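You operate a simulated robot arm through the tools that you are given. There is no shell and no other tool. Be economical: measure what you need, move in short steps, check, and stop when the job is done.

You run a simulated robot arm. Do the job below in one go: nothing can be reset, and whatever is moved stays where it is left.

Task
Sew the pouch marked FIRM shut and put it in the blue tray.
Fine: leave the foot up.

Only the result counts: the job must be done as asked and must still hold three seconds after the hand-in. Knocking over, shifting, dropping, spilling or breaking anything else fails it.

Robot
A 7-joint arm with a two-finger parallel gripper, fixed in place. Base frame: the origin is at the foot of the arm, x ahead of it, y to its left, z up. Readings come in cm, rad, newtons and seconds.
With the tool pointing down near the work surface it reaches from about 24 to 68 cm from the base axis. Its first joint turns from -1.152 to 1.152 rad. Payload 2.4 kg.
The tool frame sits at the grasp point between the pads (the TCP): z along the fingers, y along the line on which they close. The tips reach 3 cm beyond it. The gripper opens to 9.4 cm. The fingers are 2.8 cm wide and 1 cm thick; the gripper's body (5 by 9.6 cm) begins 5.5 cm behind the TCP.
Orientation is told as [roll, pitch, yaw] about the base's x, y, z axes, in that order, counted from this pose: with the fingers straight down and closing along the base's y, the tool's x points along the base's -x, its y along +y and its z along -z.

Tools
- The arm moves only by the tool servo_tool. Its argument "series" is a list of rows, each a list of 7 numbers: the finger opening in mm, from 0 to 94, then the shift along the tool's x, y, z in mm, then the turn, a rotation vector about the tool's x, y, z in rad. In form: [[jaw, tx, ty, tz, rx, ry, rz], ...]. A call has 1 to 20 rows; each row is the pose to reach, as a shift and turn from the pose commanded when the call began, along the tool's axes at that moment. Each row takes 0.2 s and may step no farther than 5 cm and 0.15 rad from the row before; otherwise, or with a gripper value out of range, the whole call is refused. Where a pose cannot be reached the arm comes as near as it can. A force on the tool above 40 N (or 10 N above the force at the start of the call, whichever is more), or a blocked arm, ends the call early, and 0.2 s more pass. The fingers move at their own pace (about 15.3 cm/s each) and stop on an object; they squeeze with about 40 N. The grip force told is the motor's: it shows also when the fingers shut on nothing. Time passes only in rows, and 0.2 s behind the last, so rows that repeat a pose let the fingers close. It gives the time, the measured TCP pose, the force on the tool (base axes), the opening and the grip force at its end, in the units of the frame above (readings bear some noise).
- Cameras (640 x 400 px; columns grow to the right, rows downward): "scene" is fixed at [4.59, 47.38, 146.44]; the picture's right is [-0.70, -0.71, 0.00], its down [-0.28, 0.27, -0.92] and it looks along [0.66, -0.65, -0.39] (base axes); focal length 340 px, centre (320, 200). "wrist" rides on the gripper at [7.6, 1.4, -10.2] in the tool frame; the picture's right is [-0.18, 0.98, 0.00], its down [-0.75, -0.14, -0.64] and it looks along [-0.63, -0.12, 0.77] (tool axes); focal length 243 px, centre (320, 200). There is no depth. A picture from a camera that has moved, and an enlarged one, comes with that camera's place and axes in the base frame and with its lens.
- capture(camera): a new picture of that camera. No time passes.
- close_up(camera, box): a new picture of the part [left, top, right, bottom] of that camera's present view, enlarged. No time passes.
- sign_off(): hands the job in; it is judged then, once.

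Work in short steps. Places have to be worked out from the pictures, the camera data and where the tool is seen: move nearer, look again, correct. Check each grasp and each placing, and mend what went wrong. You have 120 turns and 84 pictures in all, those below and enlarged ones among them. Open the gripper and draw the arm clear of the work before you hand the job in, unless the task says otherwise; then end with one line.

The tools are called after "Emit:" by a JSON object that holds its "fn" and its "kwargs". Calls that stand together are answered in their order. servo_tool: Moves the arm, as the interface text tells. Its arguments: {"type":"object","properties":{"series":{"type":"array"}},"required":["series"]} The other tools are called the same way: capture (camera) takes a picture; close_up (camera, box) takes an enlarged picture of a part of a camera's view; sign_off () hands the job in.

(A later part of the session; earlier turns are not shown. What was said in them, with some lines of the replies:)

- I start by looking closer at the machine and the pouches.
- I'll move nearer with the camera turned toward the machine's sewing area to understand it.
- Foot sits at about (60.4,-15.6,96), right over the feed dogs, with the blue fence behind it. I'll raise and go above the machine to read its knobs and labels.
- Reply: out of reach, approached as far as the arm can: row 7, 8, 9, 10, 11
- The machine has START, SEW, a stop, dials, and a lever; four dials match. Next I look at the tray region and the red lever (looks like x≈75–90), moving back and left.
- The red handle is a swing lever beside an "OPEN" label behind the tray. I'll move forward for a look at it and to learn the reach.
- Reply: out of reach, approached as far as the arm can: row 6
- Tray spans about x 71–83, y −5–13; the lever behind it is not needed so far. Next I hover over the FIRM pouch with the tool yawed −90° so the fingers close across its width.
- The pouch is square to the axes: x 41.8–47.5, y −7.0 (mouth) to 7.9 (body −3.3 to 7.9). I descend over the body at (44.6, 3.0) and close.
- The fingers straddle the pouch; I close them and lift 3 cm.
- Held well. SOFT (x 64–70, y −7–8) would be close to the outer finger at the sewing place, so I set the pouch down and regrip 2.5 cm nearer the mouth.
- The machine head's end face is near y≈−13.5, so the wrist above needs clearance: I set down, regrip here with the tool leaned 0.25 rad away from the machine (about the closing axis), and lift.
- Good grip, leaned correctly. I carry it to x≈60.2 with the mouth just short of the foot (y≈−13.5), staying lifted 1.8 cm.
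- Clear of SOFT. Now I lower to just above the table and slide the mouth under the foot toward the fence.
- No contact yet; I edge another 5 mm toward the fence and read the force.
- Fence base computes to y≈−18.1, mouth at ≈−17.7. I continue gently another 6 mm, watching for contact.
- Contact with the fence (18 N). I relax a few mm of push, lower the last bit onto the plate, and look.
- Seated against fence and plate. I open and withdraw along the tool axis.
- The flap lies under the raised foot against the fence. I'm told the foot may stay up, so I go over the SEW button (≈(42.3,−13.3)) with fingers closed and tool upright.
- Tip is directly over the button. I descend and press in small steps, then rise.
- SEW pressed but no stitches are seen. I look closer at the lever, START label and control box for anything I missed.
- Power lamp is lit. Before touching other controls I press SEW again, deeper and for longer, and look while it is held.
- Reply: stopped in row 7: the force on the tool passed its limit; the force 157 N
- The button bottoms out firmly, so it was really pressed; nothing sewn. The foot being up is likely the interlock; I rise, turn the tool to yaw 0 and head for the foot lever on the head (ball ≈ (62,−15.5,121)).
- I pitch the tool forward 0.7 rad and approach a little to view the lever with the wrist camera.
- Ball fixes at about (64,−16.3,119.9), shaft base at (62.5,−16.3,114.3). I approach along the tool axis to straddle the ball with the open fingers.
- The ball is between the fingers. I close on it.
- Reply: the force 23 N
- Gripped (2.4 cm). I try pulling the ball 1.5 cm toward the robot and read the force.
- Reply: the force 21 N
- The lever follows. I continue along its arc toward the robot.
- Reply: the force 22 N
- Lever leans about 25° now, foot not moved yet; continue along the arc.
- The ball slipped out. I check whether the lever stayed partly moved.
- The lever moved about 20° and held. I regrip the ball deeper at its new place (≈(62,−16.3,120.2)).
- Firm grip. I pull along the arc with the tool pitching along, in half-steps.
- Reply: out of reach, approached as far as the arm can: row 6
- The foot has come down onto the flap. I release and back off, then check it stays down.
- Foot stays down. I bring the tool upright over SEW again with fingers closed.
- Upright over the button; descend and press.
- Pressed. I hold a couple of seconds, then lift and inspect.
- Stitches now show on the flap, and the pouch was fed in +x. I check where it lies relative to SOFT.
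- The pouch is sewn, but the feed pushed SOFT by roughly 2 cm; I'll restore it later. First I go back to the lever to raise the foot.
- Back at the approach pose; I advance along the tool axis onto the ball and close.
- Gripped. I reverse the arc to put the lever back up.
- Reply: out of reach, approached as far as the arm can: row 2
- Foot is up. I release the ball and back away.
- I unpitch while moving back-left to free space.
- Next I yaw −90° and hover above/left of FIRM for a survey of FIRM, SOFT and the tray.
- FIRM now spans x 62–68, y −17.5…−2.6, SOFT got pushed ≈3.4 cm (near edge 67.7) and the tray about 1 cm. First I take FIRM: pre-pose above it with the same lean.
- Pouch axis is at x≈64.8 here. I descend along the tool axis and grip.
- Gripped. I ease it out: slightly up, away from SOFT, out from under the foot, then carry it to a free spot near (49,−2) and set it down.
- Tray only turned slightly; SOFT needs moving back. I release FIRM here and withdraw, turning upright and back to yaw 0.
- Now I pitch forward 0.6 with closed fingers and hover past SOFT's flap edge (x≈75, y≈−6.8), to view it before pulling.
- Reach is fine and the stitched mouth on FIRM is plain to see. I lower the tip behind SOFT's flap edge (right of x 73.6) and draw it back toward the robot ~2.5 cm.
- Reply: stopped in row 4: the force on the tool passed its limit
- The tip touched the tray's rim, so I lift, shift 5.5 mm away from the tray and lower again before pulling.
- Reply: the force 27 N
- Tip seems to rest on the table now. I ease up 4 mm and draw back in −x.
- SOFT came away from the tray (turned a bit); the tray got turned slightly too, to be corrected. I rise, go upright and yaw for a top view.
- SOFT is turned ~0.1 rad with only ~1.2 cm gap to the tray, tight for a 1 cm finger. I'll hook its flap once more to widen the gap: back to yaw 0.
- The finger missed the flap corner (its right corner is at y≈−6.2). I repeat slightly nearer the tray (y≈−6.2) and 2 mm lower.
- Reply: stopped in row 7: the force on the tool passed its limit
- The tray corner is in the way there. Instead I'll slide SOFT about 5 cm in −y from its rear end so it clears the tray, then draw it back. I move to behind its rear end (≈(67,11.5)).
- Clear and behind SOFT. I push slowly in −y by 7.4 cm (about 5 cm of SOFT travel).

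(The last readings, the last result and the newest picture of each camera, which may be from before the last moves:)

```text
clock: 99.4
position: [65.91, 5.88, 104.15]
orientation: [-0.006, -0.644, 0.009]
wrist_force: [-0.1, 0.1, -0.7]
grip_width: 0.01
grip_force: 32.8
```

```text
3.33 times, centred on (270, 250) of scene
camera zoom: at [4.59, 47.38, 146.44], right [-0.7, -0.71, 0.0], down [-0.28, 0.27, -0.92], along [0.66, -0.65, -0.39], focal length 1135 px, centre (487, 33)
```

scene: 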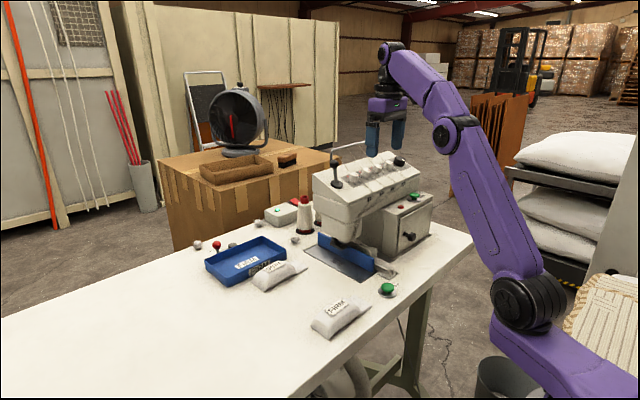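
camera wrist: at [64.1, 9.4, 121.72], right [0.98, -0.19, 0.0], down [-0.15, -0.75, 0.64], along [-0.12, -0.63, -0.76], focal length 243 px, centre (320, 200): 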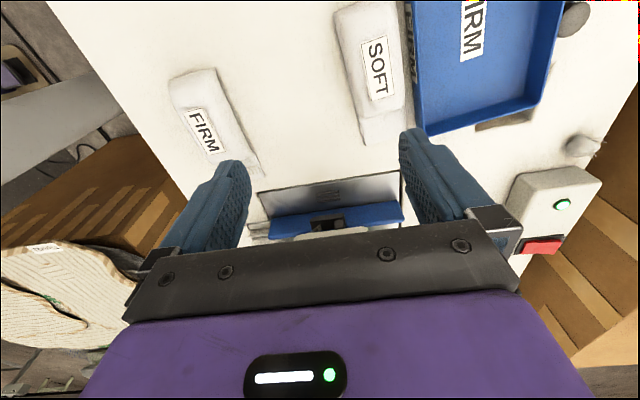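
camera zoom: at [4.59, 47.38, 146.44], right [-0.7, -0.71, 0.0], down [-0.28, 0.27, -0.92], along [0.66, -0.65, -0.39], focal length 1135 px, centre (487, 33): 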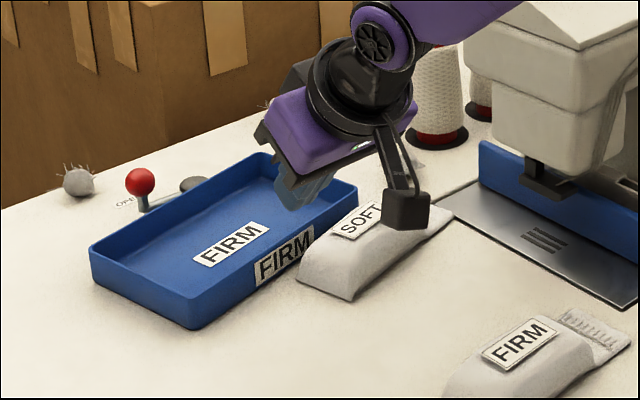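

SOFT is now ~5 cm further in −y, turned ≈0.24 rad. I move to hook its flap's far edge beyond the tray corner, yawing the tool −0.3 to keep the wrist clear of the machine head.

Emit:
{"fn": "servo_tool", "kwargs": {"series": [[0, -14, -29, 10, 0.036, 0, 0.048], [0, -28, -58, 20, 0.072, 0, 0.096], [0, -42, -87, 31, 0.108, 0, 0.144], [0, -55, -116, 41, 0.144, 0, 0.192], [0, -68.7, -145, 51.7, 0.18, 0, 0.24], [0, -68.7, -145, 51.7, 0.18, 0, 0.24]]}}

Emit:
{"fn": "close_up", "kwargs": {"camera": "scene", "box": [230, 170, 370, 290]}}

```text
clock: 100.8
position: [74.69, -9.01, 104.1]
orientation: [-0.008, -0.648, -0.294]
wrist_force: [-0.4, 0.6, -0.4]
grip_width: 0.0
grip_force: 33.1
```

```text
3.33 times, centred on (300, 230) of scene
camera zoom: at [4.6, 47.38, 146.44], right [-0.7, -0.71, 0.0], down [-0.28, 0.27, -0.92], along [0.65, -0.65, -0.39], focal length 1135 px, centre (387, 100)
```

zoom: 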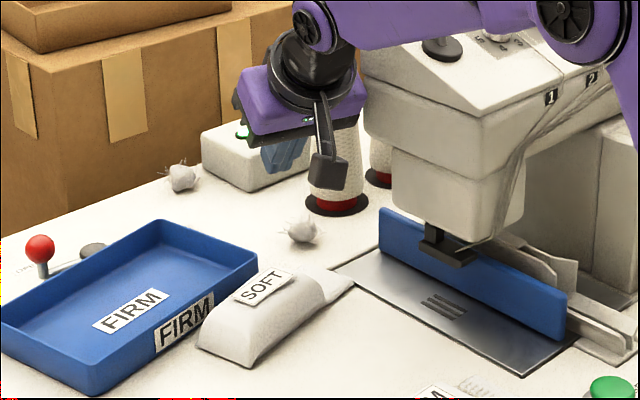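

Hovering right. I lower behind the flap and pull in −x.

Emit:
{"fn": "servo_tool", "kwargs": {"series": [[0, 18, 0, 24, 0, 0, 0], [0, 36, 0, 48, 0, 0, 0], [0, 47, 0, 62, 0, 0, 0], [0, 52.9, 0, 69.7, 0, 0, 0], [0, 60.5, -2.9, 63.9, 0, 0, 0], [0, 64.3, -4.3, 61, 0, 0, 0], [0, 68.2, -5.8, 58.1, 0, 0, 0], [0, 72, -7.2, 55.3, 0, 0, 0], [0, 75.8, -8.7, 52.4, 0, 0, 0], [0, 79.6, -10.2, 49.5, 0, 0, 0], [0, 83.4, -11.6, 46.6, 0, 0, 0], [0, 87.2, -13, 43.7, 0, 0, 0], [0, 91, -14.5, 40.8, 0, 0, 0], [0, 96.4, -16.5, 36.8, 0, 0, 0]]}}

Emit:
{"fn": "close_up", "kwargs": {"camera": "scene", "box": [230, 190, 370, 310]}}

```text
clock: 103.8
position: [69.0, -8.93, 95.35]
orientation: [-0.009, -0.649, -0.292]
wrist_force: [-0.1, 0.2, -0.2]
grip_width: 0.0
grip_force: 33.1
```

```text
3.33 times, centred on (300, 250) of scene
camera zoom: at [4.59, 47.38, 146.44], right [-0.7, -0.71, 0.0], down [-0.28, 0.27, -0.92], along [0.66, -0.65, -0.39], focal length 1135 px, centre (387, 33)
```

zoom: 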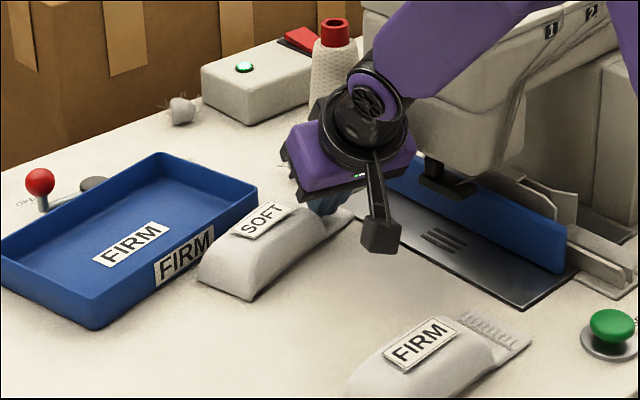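

The tip slid over the thin flap. I repeat with the finger on the taller body side, just outside the tray corner (y≈−7.5).

Emit:
{"fn": "servo_tool", "kwargs": {"series": [[0, -18, 0, -24, 0, 0, 0], [0, -36.2, 0, -47.8, 0, 0, 0], [0, -57, 15, -32, 0, 0, 0], [0, -78.8, 30.8, -15.5, 0, 0, 0], [0, -65, 30.8, 3, 0, 0, 0], [0, -52, 30.8, 20, 0, 0, 0], [0, -42, 30.8, 33.5, 0, 0, 0], [0, -42, 30.8, 33.5, 0, 0, 0]]}}

```text
clock: 105.6
position: [75.19, -7.46, 95.58]
orientation: [-0.006, -0.652, -0.293]
wrist_force: [-6.1, -0.5, 16.5]
grip_width: 0.02
grip_force: 32.9
```

Same light contact as in the pull that worked earlier; I now draw back in −x.

Emit:
{"fn": "servo_tool", "kwargs": {"series": [[0, 2, -1.4, -5, 0, 0, 0], [0, 5.8, -2.9, -7.8, 0, 0, 0], [0, 9.6, -4.4, -10.7, 0, 0, 0], [0, 13.5, -5.8, -13.6, 0, 0, 0], [0, 17.3, -7.3, -16.5, 0, 0, 0], [0, 21, -8.7, -19.3, 0, 0, 0], [0, 24.9, -10.2, -22.2, 0, 0, 0], [0, 28.7, -11.6, -25.1, 0, 0, 0], [0, 32.5, -13, -28, 0, 0, 0], [0, 36.4, -14.5, -31, 0, 0, 0], [0, 40.2, -15.9, -33.7, 0, 0, 0]]}}

Emit:
{"fn": "close_up", "kwargs": {"camera": "scene", "box": [230, 190, 370, 310]}}

```text
clock: 108.0
position: [69.55, -7.6, 95.53]
orientation: [-0.011, -0.649, -0.295]
wrist_force: [0.8, -0.7, 0.6]
grip_width: 0.0
grip_force: 32.9
```

```text
3.33 times, centred on (300, 250) of scene
camera zoom: at [4.59, 47.38, 146.44], right [-0.7, -0.71, 0.0], down [-0.28, 0.27, -0.92], along [0.66, -0.65, -0.39], focal length 1135 px, centre (387, 33)
```

zoom: 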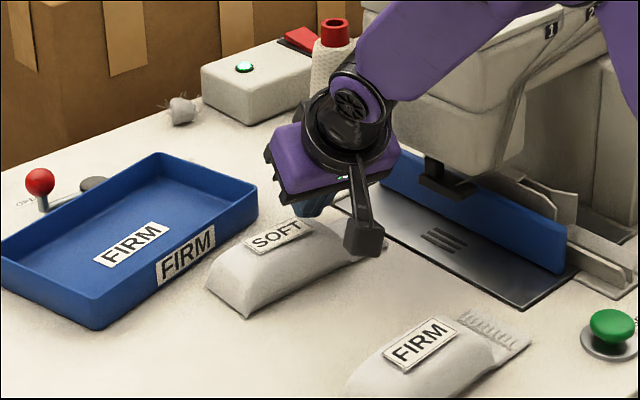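

SOFT is clear of the tray now, near edge x≈64, y ≈ −10.9…3.6. I rise, go upright, yaw to −90° and take a top view to grasp it.

Emit:
{"fn": "servo_tool", "kwargs": {"series": [[0, -20, 0, -30, 0, 0, 0], [0, -25, 5, -65, 0, 0.1, 0], [0, -25, 10, -100, 0, 0.2, 0], [20, -20, 15, -135, 0, 0.31, 0], [50, -12, 20, -170, 0, 0.42, 0], [80, -5, 25, -190, 0, 0.53, 0], [94, 3, 30, -209, 0, 0.649, 0]]}}

Emit:
{"fn": "servo_tool", "kwargs": {"series": [[94, -4, 3, 0, 0, 0, 0.128], [94, -8, 6, 0, 0, 0, 0.256], [94, -12, 9, 0, 0, 0, 0.384], [94, -16, 12, 0, 0, 0, 0.512], [94, -20, 15, 0, 0, 0, 0.64], [94, -24, 18, 0, 0, 0, 0.768], [94, -28, 21, 0, 0, 0, 0.896], [94, -32, 24, 0, 0, 0, 1.024], [94, -36, 27, 0, 0, 0, 1.152], [94, -40, 30, 0, 0, 0, 1.276]]}}

Emit:
{"fn": "capture", "kwargs": {"camera": "wrist"}}

```text
clock: 109.6
position: [58.21, -0.84, 111.95]
orientation: [-0.006, 0.006, -0.299]
wrist_force: [0.7, 0.8, 0.0]
grip_width: 9.4
grip_force: 0.1
```

```text
clock: 111.8
position: [62.96, 1.0, 111.93]
orientation: [-0.004, -0.005, -1.575]
wrist_force: [-0.5, 0.1, 0.1]
grip_width: 9.39
grip_force: 0.1
```

```text
5 pictures are left
camera wrist: at [64.46, 8.48, 122.18], right [0.98, -0.19, 0.0], down [-0.14, -0.75, 0.65], along [-0.12, -0.64, -0.76], focal length 243 px, centre (320, 200)
```

wrist: 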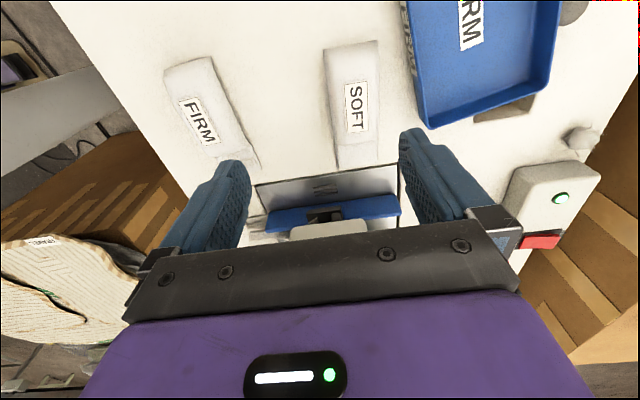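

SOFT sits at centre x≈66.65, y −11.5…3.6, straight. I descend onto its body at (66.7,−4).

Emit:
{"fn": "servo_tool", "kwargs": {"series": [[76, -20, 12, 20, 0, 0, 0], [76, -40, 28, 50, 0, 0, 0], [76, -50, 37, 85, 0, 0, 0], [76, -50, 37, 120, 0, 0, 0], [76, -50, 37, 150, 0, 0, 0], [76, -50, 37, 164, 0, 0, 0], [76, -50, 37, 164, 0, 0, 0]]}}

```text
clock: 113.4
position: [66.82, -4.13, 95.57]
orientation: [-0.003, -0.005, -1.574]
wrist_force: [-0.1, 0.6, -0.3]
grip_width: 7.57
grip_force: 0.1
```

Clean descent. I grip, lift 5 mm, shift +4.35 cm in y, set down and release.

Emit:
{"fn": "servo_tool", "kwargs": {"series": [[45, 0, 0, 0, 0, 0, 0], [45, 0, 0, 0, 0, 0, 0], [45, 0, 0, 0, 0, 0, 0], [45, 0, 0, -5, 0, 0, 0], [45, 11, 0, -5, 0, 0, 0], [45, 22, 0, -5, 0, 0, 0], [45, 33, 0, -5, 0, 0, 0], [45, 43.5, 0, -5, 0, 0, 0], [45, 43.5, 0, -5, 0, 0, 0], [45, 43.5, 0, -1, 0, 0, 0], [45, 43.5, 0, -0.5, 0, 0, 0]]}}

Emit:
{"fn": "close_up", "kwargs": {"camera": "scene", "box": [190, 210, 330, 310]}}

```text
clock: 115.8
position: [66.54, 0.01, 95.59]
orientation: [-0.002, -0.007, -1.573]
wrist_force: [1.0, 0.0, 3.3]
grip_width: 5.56
grip_force: 40.3
```

```text
4.00 times, centred on (260, 260) of scene
camera zoom: at [4.59, 47.38, 146.44], right [-0.7, -0.71, 0.0], down [-0.28, 0.27, -0.92], along [0.66, -0.65, -0.39], focal length 1362 px, centre (560, -40)
```

zoom: 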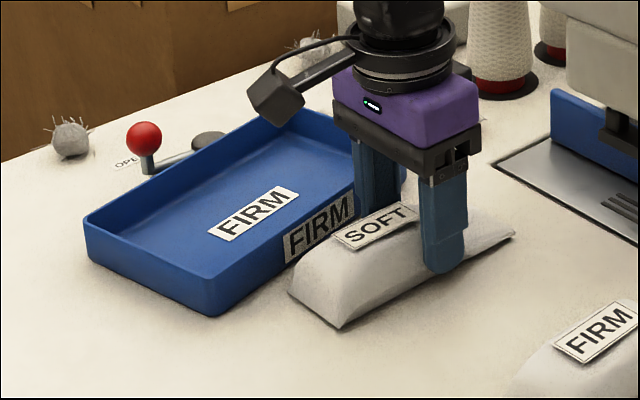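

SOFT's corners match its original pixels (265,292 and 309,268). I release it and rise; then I'll correct the tray, which is turned ≈0.2 rad.

Emit:
{"fn": "servo_tool", "kwargs": {"series": [[68, 0, 0, 0, 0, 0, 0], [68, 0, 0, 0, 0, 0, 0], [68, 0, 0, -20, 0, 0, 0], [68, 0, 0, -60, 0, 0, 0], [68, 0, -10, -100, 0, 0, 0], [50, 10, -30, -140, 0, 0, 0], [40, 20, -60, -180, 0, 0, 0]]}}

Emit:
{"fn": "servo_tool", "kwargs": {"series": [[40, 10, 0, 0, 0, 0, -0.145], [40, 20, 0, 0, 0, 0, -0.29], [40, 30, 0, 0, 0, 0, -0.435], [40, 40, 0, 0, 0, 0, -0.58], [40, 50, 0, 0, 0, 0, -0.725], [40, 60, 0, 0, 0, 0, -0.87], [40, 70, 0, 0, 0, 0, -1.015], [40, 80, 0, 0, 0, 0, -1.16], [40, 85, 0, 0, 0, 0, -1.305], [40, 90, 0, 0, 0, 0, -1.45], [40, 95, 0, 0, 0, 0, -1.595], [40, 100, 0, 0, 0, 0, -1.74], [40, 100, 0, 0, 0, 0, -1.77]]}}

```text
refused: row 7 steps farther than a row can; nothing moved
```

```text
clock: 118.6
position: [66.55, 10.18, 95.58]
orientation: [-0.007, 0.005, 0.199]
wrist_force: [-0.4, -0.2, 0.0]
grip_width: 5.49
grip_force: 40.0
```

The first call was refused, so the second moved SOFT along while still gripped. I undo it: lift 6 cm straight, rotate back, and return above SOFT's place.

Emit:
{"fn": "servo_tool", "kwargs": {"series": [[40, 0, 0, -20, 0, 0, 0], [40, 0, 0, -40, 0, 0, 0], [40, 0, 0, -60, 0, 0, 0], [40, 2, -8, -60, 0, 0, 0.137], [40, 4, -16, -60, 0, 0, 0.274], [40, 5, -24, -60, 0, 0, 0.411], [40, 6, -32, -60, 0, 0, 0.548], [40, 8, -40, -60, 0, 0, 0.685], [40, 10, -48, -60, 0, 0, 0.822], [40, 12, -56, -60, 0, 0, 0.959], [40, 13, -64, -60, 0, 0, 1.096], [40, 14, -72, -60, 0, 0, 1.233], [40, 16, -80, -60, 0, 0, 1.37], [40, 18, -88, -60, 0, 0, 1.507], [40, 19, -95, -60, 0, 0, 1.644], [40, 20.2, -99.7, -60, 0, 0, 1.77], [40, 20.2, -99.7, -60, 0, 0, 1.77]]}}

Emit:
{"fn": "capture", "kwargs": {"camera": "scene"}}

```text
clock: 122.2
position: [66.5, 0.16, 101.67]
orientation: [-0.005, -0.006, -1.576]
wrist_force: [0.0, -0.2, -0.1]
grip_width: 5.47
grip_force: 39.7
```

```text
3 pictures are left
```

scene: 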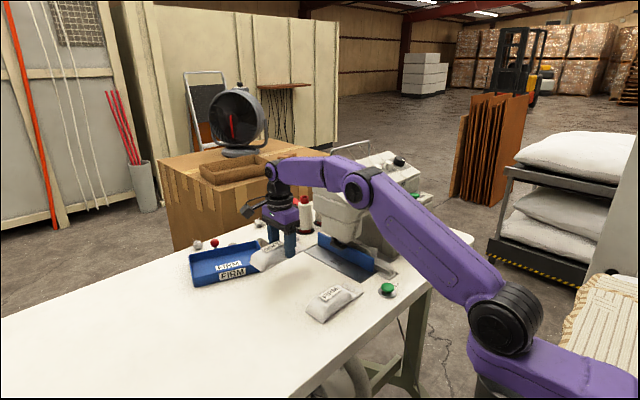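

SOFT is back above its place, still gripped square (5.47 cm). I lower it and release properly this time.

Emit:
{"fn": "servo_tool", "kwargs": {"series": [[40, -1.5, 0, 20, 0, 0, 0], [40, -1.5, 0, 40, 0, 0, 0], [40, -1.5, 0, 55, 0, 0, 0], [40, -1.5, 0, 60, 0, 0, 0], [40, -1.5, 0, 60, 0, 0, 0], [68, -1.5, 0, 60, 0, 0, 0], [68, -1.5, 0, 60, 0, 0, 0], [68, -1.5, 0, 40, 0, 0, 0], [68, -1.5, 0, 0, 0, 0, 0], [68, -1.5, 0, -40, 0, 0, 0], [68, -1.5, -20, -80, 0, 0, 0], [68, -1.5, -40, -110, 0, 0, 0]]}}

```text
clock: 124.8
position: [62.67, -0.34, 112.7]
orientation: [-0.005, -0.006, -1.574]
wrist_force: [0.0, -0.6, 0.9]
grip_width: 6.8
grip_force: 0.0
```

Now I go to the yaw-0 survey pose over the tray, fingers slightly open, to measure it with one picture.

Emit:
{"fn": "servo_tool", "kwargs": {"series": [[60, 7, 1, -20, 0, 0, -0.131], [40, 14, 1, -23, 0, 0, -0.262], [40, 21, 2, -23, 0, 0, -0.393], [40, 28, 2, -23, 0, 0, -0.524], [40, 35, 3, -23, 0, 0, -0.655], [40, 42, 4, -23, 0, 0, -0.786], [40, 49, 5, -23, 0, 0, -0.917], [40, 56, 6, -23, 0, 0, -1.048], [40, 63, 7, -23, 0, 0, -1.179], [40, 70, 8, -23, 0, 0, -1.31], [40, 76, 8, -23, 0, 0, -1.441], [40, 80, 8, -23, 0, 0, -1.574]]}}

Emit:
{"fn": "capture", "kwargs": {"camera": "wrist"}}

```text
clock: 127.4
position: [63.31, 7.94, 114.75]
orientation: [-0.008, 0.003, 0.003]
wrist_force: [0.0, -1.0, -0.6]
grip_width: 4.01
grip_force: 0.1
```

```text
2 pictures are left
camera wrist: at [55.87, 9.32, 125.1], right [0.18, 0.98, -0.01], down [0.76, -0.14, 0.64], along [0.63, -0.12, -0.77], focal length 243 px, centre (320, 200)
```

wrist: 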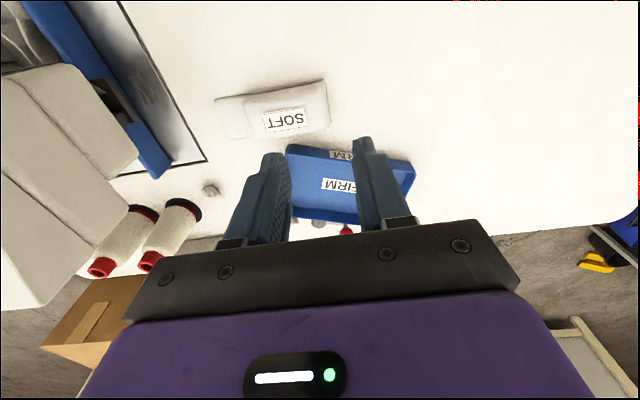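

The tray is turned ≈ −0.33 rad with its near-right corner at (69.8,2.2). I'll grip its right side wall (4 cm from that corner) and carry it back. First I yaw and pitch the tool to line up with that wall.

Emit:
{"fn": "servo_tool", "kwargs": {"series": [[40, -10, -16, 0, 0, 0, 0.083], [40, -20, -32, 0, 0, 0, 0.166], [40, -30, -48, 0, 0, 0, 0.25], [40, -40, -65, 0, 0, 0, 0.33]]}}

Emit:
{"fn": "servo_tool", "kwargs": {"series": [[40, -10, 3, 10, 0, -0.1, 0], [40, -20, 6, 25, 0, -0.2, 0], [40, -30, 9, 42, 0, -0.3, 0], [40, -40, 12, 62, 0, -0.4, 0], [40, -50, 14, 85, 0, -0.5, 0], [40, -60, 16, 107, 0, -0.6, 0], [40, -60, 16, 107, 0, -0.6, 0]]}}

Emit:
{"fn": "close_up", "kwargs": {"camera": "scene", "box": [180, 190, 320, 300]}}

```text
clock: 128.4
position: [64.67, 1.58, 114.8]
orientation: [-0.008, 0.001, -0.303]
wrist_force: [-0.5, 0.6, 0.5]
grip_width: 4.0
grip_force: 0.0
out of reach, approached as far as the arm can: row 2, 3, 4
```

```text
clock: 130.0
position: [71.1, 1.02, 104.21]
orientation: [-0.007, -0.597, -0.323]
wrist_force: [-0.3, -0.6, 0.0]
grip_width: 4.0
grip_force: 0.2
```

```text
3.64 times, centred on (250, 245) of scene
camera zoom: at [4.59, 47.38, 146.44], right [-0.7, -0.71, 0.0], down [-0.28, 0.27, -0.92], along [0.66, -0.65, -0.39], focal length 1238 px, centre (574, 36)
```

zoom: 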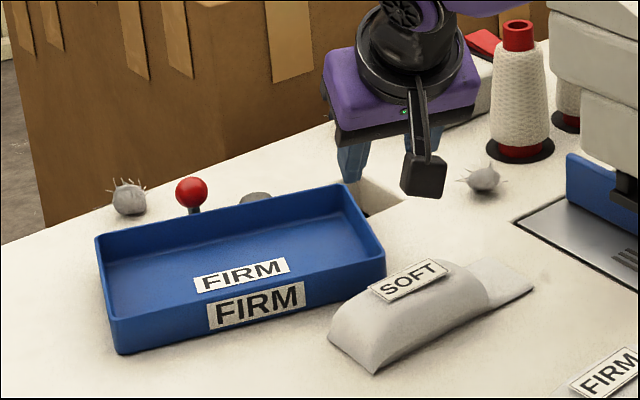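

From this view: SOFT is exactly at its original pixels; the tray's near-right corner is (70.0,2.25), yaw ≈ −0.35. I descend to straddle its right wall at ≈(73.8,1.0).

Emit:
{"fn": "servo_tool", "kwargs": {"series": [[40, -11, 4, 7, 0.007, 0, 0.011], [40, -21.2, 8.6, 14.4, 0.015, 0, 0.022], [40, -6, 8.6, 36, 0.015, 0, 0.022], [40, 8, 8.6, 57, 0.015, 0, 0.022], [40, 17, 8.6, 70, 0.015, 0, 0.022], [40, 22.1, 8.6, 78, 0.015, 0, 0.022], [40, 22.1, 8.6, 78, 0.015, 0, 0.022]]}}

```text
clock: 131.6
position: [73.69, 0.87, 96.4]
orientation: [-0.009, -0.599, -0.353]
wrist_force: [-0.2, 0.3, -0.7]
grip_width: 4.0
grip_force: 0.2
```

No contact; I close on the wall and read the width.

Emit:
{"fn": "servo_tool", "kwargs": {"series": [[0, 0, 0, 0, 0, 0, 0], [0, 0, 0, 0, 0, 0, 0], [0, 0, 0, 0, 0, 0, 0]]}}

```text
clock: 132.4
position: [73.68, 0.83, 96.42]
orientation: [-0.007, -0.6, -0.353]
wrist_force: [0.0, -0.5, 0.0]
grip_width: 0.22
grip_force: 37.3
```

The wall is gripped. I carry the tray back: slightly +x, rotating +0.353 and −6 cm in y, to its original place.

Emit:
{"fn": "servo_tool", "kwargs": {"series": [[0, -1.1, 0, -1.7, 0, 0, 0], [0, -4.2, 1.4, 0.4, -0.023, 0, -0.033], [0, -7.9, 0.9, 2.9, -0.051, 0, -0.074], [0, -11.8, -0.5, 5.6, -0.079, 0, -0.115], [0, -15.6, -4.2, 8.2, -0.107, 0, -0.157], [0, -18.7, -9.2, 10.3, -0.136, 0, -0.198], [0, -20.7, -15.8, 11.7, -0.164, 0, -0.239], [0, -22.7, -22.3, 13.1, -0.186, 0, -0.272], [0, -25, -29.8, 14.6, -0.2, 0, -0.291], [0, -27.2, -37.3, 16.2, -0.2, 0, -0.291], [0, -29.2, -43.9, 17.6, -0.2, 0, -0.291], [0, -31.1, -50, 18.8, -0.2, 0, -0.291], [0, -30, -50, 20.5, -0.2, 0, -0.291]]}}

```text
clock: 135.2
position: [75.34, -5.13, 96.56]
orientation: [-0.004, -0.598, 0.0]
wrist_force: [0.1, 0.0, -0.1]
grip_width: 0.2
grip_force: 36.5
```

Tray carried back with the grip intact. I release the wall and withdraw upward.

Emit:
{"fn": "servo_tool", "kwargs": {"series": [[30, 0, 0, 0, 0, 0, 0], [30, 0, 0, 0, 0, 0, 0], [30, 0, 0, -20, 0, 0, 0], [30, 0, 0, -50, 0, 0, 0], [30, 0, 0, -90, 0, 0, 0], [30, 20, 20, -135, 0, 0.1, 0], [50, 40, 20, -160, 0, 0.2, 0], [70, 60, 20, -180, 0, 0.3, 0]]}}

```text
refused: row 6 steps farther than a row can; nothing moved
```

Emit:
{"fn": "servo_tool", "kwargs": {"series": [[30, 0, 0, 0, 0, 0, 0], [30, 0, 0, 0, 0, 0, 0], [30, 0, 0, -20, 0, 0, 0], [30, 0, 0, -50, 0, 0, 0], [30, 0, 0, -85, 0, 0, 0], [30, 10, 10, -120, 0, 0.1, 0], [50, 25, 20, -145, 0, 0.2, 0], [70, 40, 20, -175, 0, 0.3, 0]]}}

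```text
clock: 137.0
position: [62.18, -3.07, 108.74]
orientation: [-0.004, -0.294, -0.002]
wrist_force: [-0.9, -0.7, -1.0]
grip_width: 6.98
grip_force: 0.0
```

Released. I go upright and back toward FIRM.

Emit:
{"fn": "servo_tool", "kwargs": {"series": [[80, 15, 5, -19, 0, 0.1, 0], [90, 30, 10, -38, 0, 0.2, 0], [90, 46, 15, -56, 0, 0.294, 0]]}}

Emit:
{"fn": "servo_tool", "kwargs": {"series": [[90, 6, 0, 0, 0, 0, 0.131], [90, 12, 0, 0, 0, 0, 0.262], [90, 18, 0, 0, 0, 0, 0.393], [90, 24, 0, 0, 0, 0, 0.524], [90, 30, 0, 0, 0, 0, 0.655], [90, 36, 0, 0, 0, 0, 0.786], [90, 42, 0, 0, 0, 0, 0.917], [90, 48, 0, 0, 0, 0, 1.048], [90, 54, 0, 0, 0, 0, 1.179], [90, 60, 0, 0, 0, 0, 1.31], [90, 66, 0, 0, 0, 0, 1.441], [90, 70, 0, 0, 0, 0, 1.569]]}}

```text
clock: 137.8
position: [56.11, -1.55, 112.62]
orientation: [-0.006, -0.001, -0.003]
wrist_force: [0.6, 0.4, -0.2]
grip_width: 8.99
grip_force: 0.0
```

```text
clock: 140.4
position: [49.03, -1.26, 112.67]
orientation: [0.002, -0.004, -1.574]
wrist_force: [0.1, 0.2, 0.3]
grip_width: 9.0
grip_force: 0.0
```

Right over FIRM (centre x 49.1). I descend, grip, and lift.

Emit:
{"fn": "servo_tool", "kwargs": {"series": [[84, 0, 0, 45, 0, 0, 0], [84, 0, 0, 90, 0, 0, 0], [84, 0, 0, 130, 0, 0, 0], [84, 0, 0, 158, 0, 0, 0], [84, 0, 0, 172, 0, 0, 0], [84, 0, 0, 172, 0, 0, 0], [45, 0, 0, 172, 0, 0, 0], [45, 0, 0, 172, 0, 0, 0], [45, 0, 0, 172, 0, 0, 0], [45, 0, 0, 150, 0, 0, 0], [45, 0, 0, 110, 0, 0, 0], [45, 0, 0, 70, 0, 0, 0]]}}

```text
clock: 143.0
position: [48.97, -1.2, 105.85]
orientation: [0.002, -0.005, -1.573]
wrist_force: [-0.9, 0.5, 0.7]
grip_width: 5.52
grip_force: 39.6
```

FIRM is held (5.5 cm). I carry it over the tray, tilting the tool forward 0.55 rad for the reach.

Emit:
{"fn": "servo_tool", "kwargs": {"series": [[45, 20, 40, 0, 0, 0, 0], [45, 40, 80, 0, 0, 0, 0], [45, 60, 120, 0, 0, 0, 0], [45, 60, 145, 0, -0.1, 0, 0], [45, 60, 170, 0, -0.2, 0, 0], [45, 60, 195, 0, -0.3, 0, 0], [45, 60, 220, 0, -0.4, 0, 0], [45, 60, 245, 0, -0.5, 0, 0], [45, 60, 265, 0, -0.55, 0, 0], [45, 60, 280, 0, -0.55, 0, 0], [45, 60, 280, 0, -0.55, 0, 0]]}}

```text
clock: 145.4
position: [77.18, 4.61, 105.68]
orientation: [0.553, -0.006, -1.574]
wrist_force: [0.1, 0.1, -0.5]
grip_width: 5.48
grip_force: 40.4
```

Reached (77.2, 4.6). I use the last picture to check pouch against tray before lowering.

Emit:
{"fn": "close_up", "kwargs": {"camera": "scene", "box": [180, 190, 340, 310]}}

```text
3.33 times, centred on (260, 250) of scene
camera zoom: at [4.6, 47.38, 146.44], right [-0.7, -0.71, 0.0], down [-0.28, 0.27, -0.92], along [0.66, -0.65, -0.39], focal length 1135 px, centre (520, 33)
```

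zoom: 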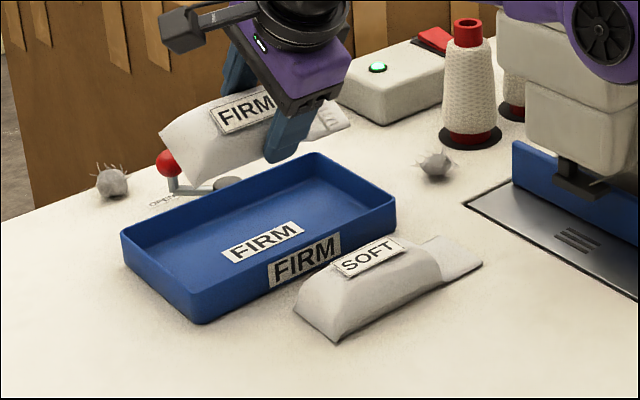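

The tray sits within ~1 cm of its original place; SOFT is right. I shift FIRM +0.8 cm in y, −0.7 in x and lower it into the tray.

Emit:
{"fn": "servo_tool", "kwargs": {"series": [[45, 8, -5.8, -3.6, 0, 0, 0], [45, 8, -18, 17, 0, 0, 0], [45, 8, -30, 36, 0, 0, 0], [45, 8, -40, 52, 0, 0, 0], [45, 8, -46, 62, 0, 0, 0], [45, 8, -50.4, 68.7, 0, 0, 0], [45, 8, -50.4, 68.7, 0, 0, 0]]}}

```text
clock: 147.0
position: [76.42, 5.19, 97.13]
orientation: [0.551, -0.007, -1.572]
wrist_force: [-0.5, 0.0, -0.2]
grip_width: 5.46
grip_force: 39.7
```

No contact, just above the floor. I lower 3 mm more and open modestly.

Emit:
{"fn": "servo_tool", "kwargs": {"series": [[45, 0, -1.6, 2.6, 0, 0, 0], [45, 0, -1.6, 2.6, 0, 0, 0], [60, 0, -1.6, 2.6, 0, 0, 0], [64, 0, -1.6, 2.6, 0, 0, 0], [64, 0, -1.6, 2.6, 0, 0, 0]]}}

```text
clock: 148.2
position: [76.53, 5.29, 97.14]
orientation: [0.557, -0.005, -1.571]
wrist_force: [2.8, -1.0, 17.9]
grip_width: 5.69
grip_force: 0.0
```

The near finger touches the floor while opening (it moves downward). I raise slowly so it can open fully.

Emit:
{"fn": "servo_tool", "kwargs": {"series": [[64, 0, 1, -4, 0, 0, 0], [66, 0, 4, -9, 0, 0, 0], [66, 0, 6, -12, 0, 0, 0], [66, 0, 6, -12, 0, 0, 0]]}}

```text
clock: 149.2
position: [76.39, 5.36, 98.13]
orientation: [0.552, -0.006, -1.574]
wrist_force: [0.7, 0.3, 0.1]
grip_width: 6.58
grip_force: 0.0
```

Fully open at 6.6 cm. I retract along the tool axis, then check nothing follows.

Emit:
{"fn": "servo_tool", "kwargs": {"series": [[66, 0, 0, -15, 0, 0, 0], [66, 0, 0, -35, 0, 0, 0], [66, 0, 0, -65, 0, 0, 0], [66, 0, 0, -100, 0, 0, 0], [66, 0, 0, -140, 0, 0, 0]]}}

```text
clock: 150.4
position: [68.92, 5.37, 109.92]
orientation: [0.551, -0.006, -1.573]
wrist_force: [-0.3, 0.4, 0.0]
grip_width: 6.6
grip_force: 0.1
```

The pouch stayed in the tray (jaws empty at 6.6 cm). I bring the arm upright and clear of the work.

Emit:
{"fn": "servo_tool", "kwargs": {"series": [[66, 0, -19, -20, 0.1, 0, 0], [66, 0, -38, -39, 0.2, 0, 0], [66, 0, -58, -59, 0.3, 0, 0], [66, 0, -77, -79, 0.4, 0, 0], [66, 0, -96, -98, 0.5, 0, 0], [80, 0, -115, -118, 0.551, 0, 0], [80, 0, -135, -130, 0.551, 0, 0]]}}

```text
clock: 152.0
position: [50.44, 5.48, 114.11]
orientation: [0.0, -0.005, -1.573]
wrist_force: [0.5, -0.5, -1.1]
grip_width: 7.99
grip_force: 0.0
```

The arm is clear with the gripper open, and the pouch has been released in the tray, so I hand the job in.

Emit:
{"fn": "sign_off", "kwargs": {}}

```text
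The job is handed in.
```

I sewed the FIRM pouch shut, released it in the blue tray and left the foot up. I had no pictures left to see it lying there. Along the way, the machine's feed and one of my own moves shifted the SOFT pouch and the tray. I put SOFT back to within a few millimetres and the tray to within about 1 cm.
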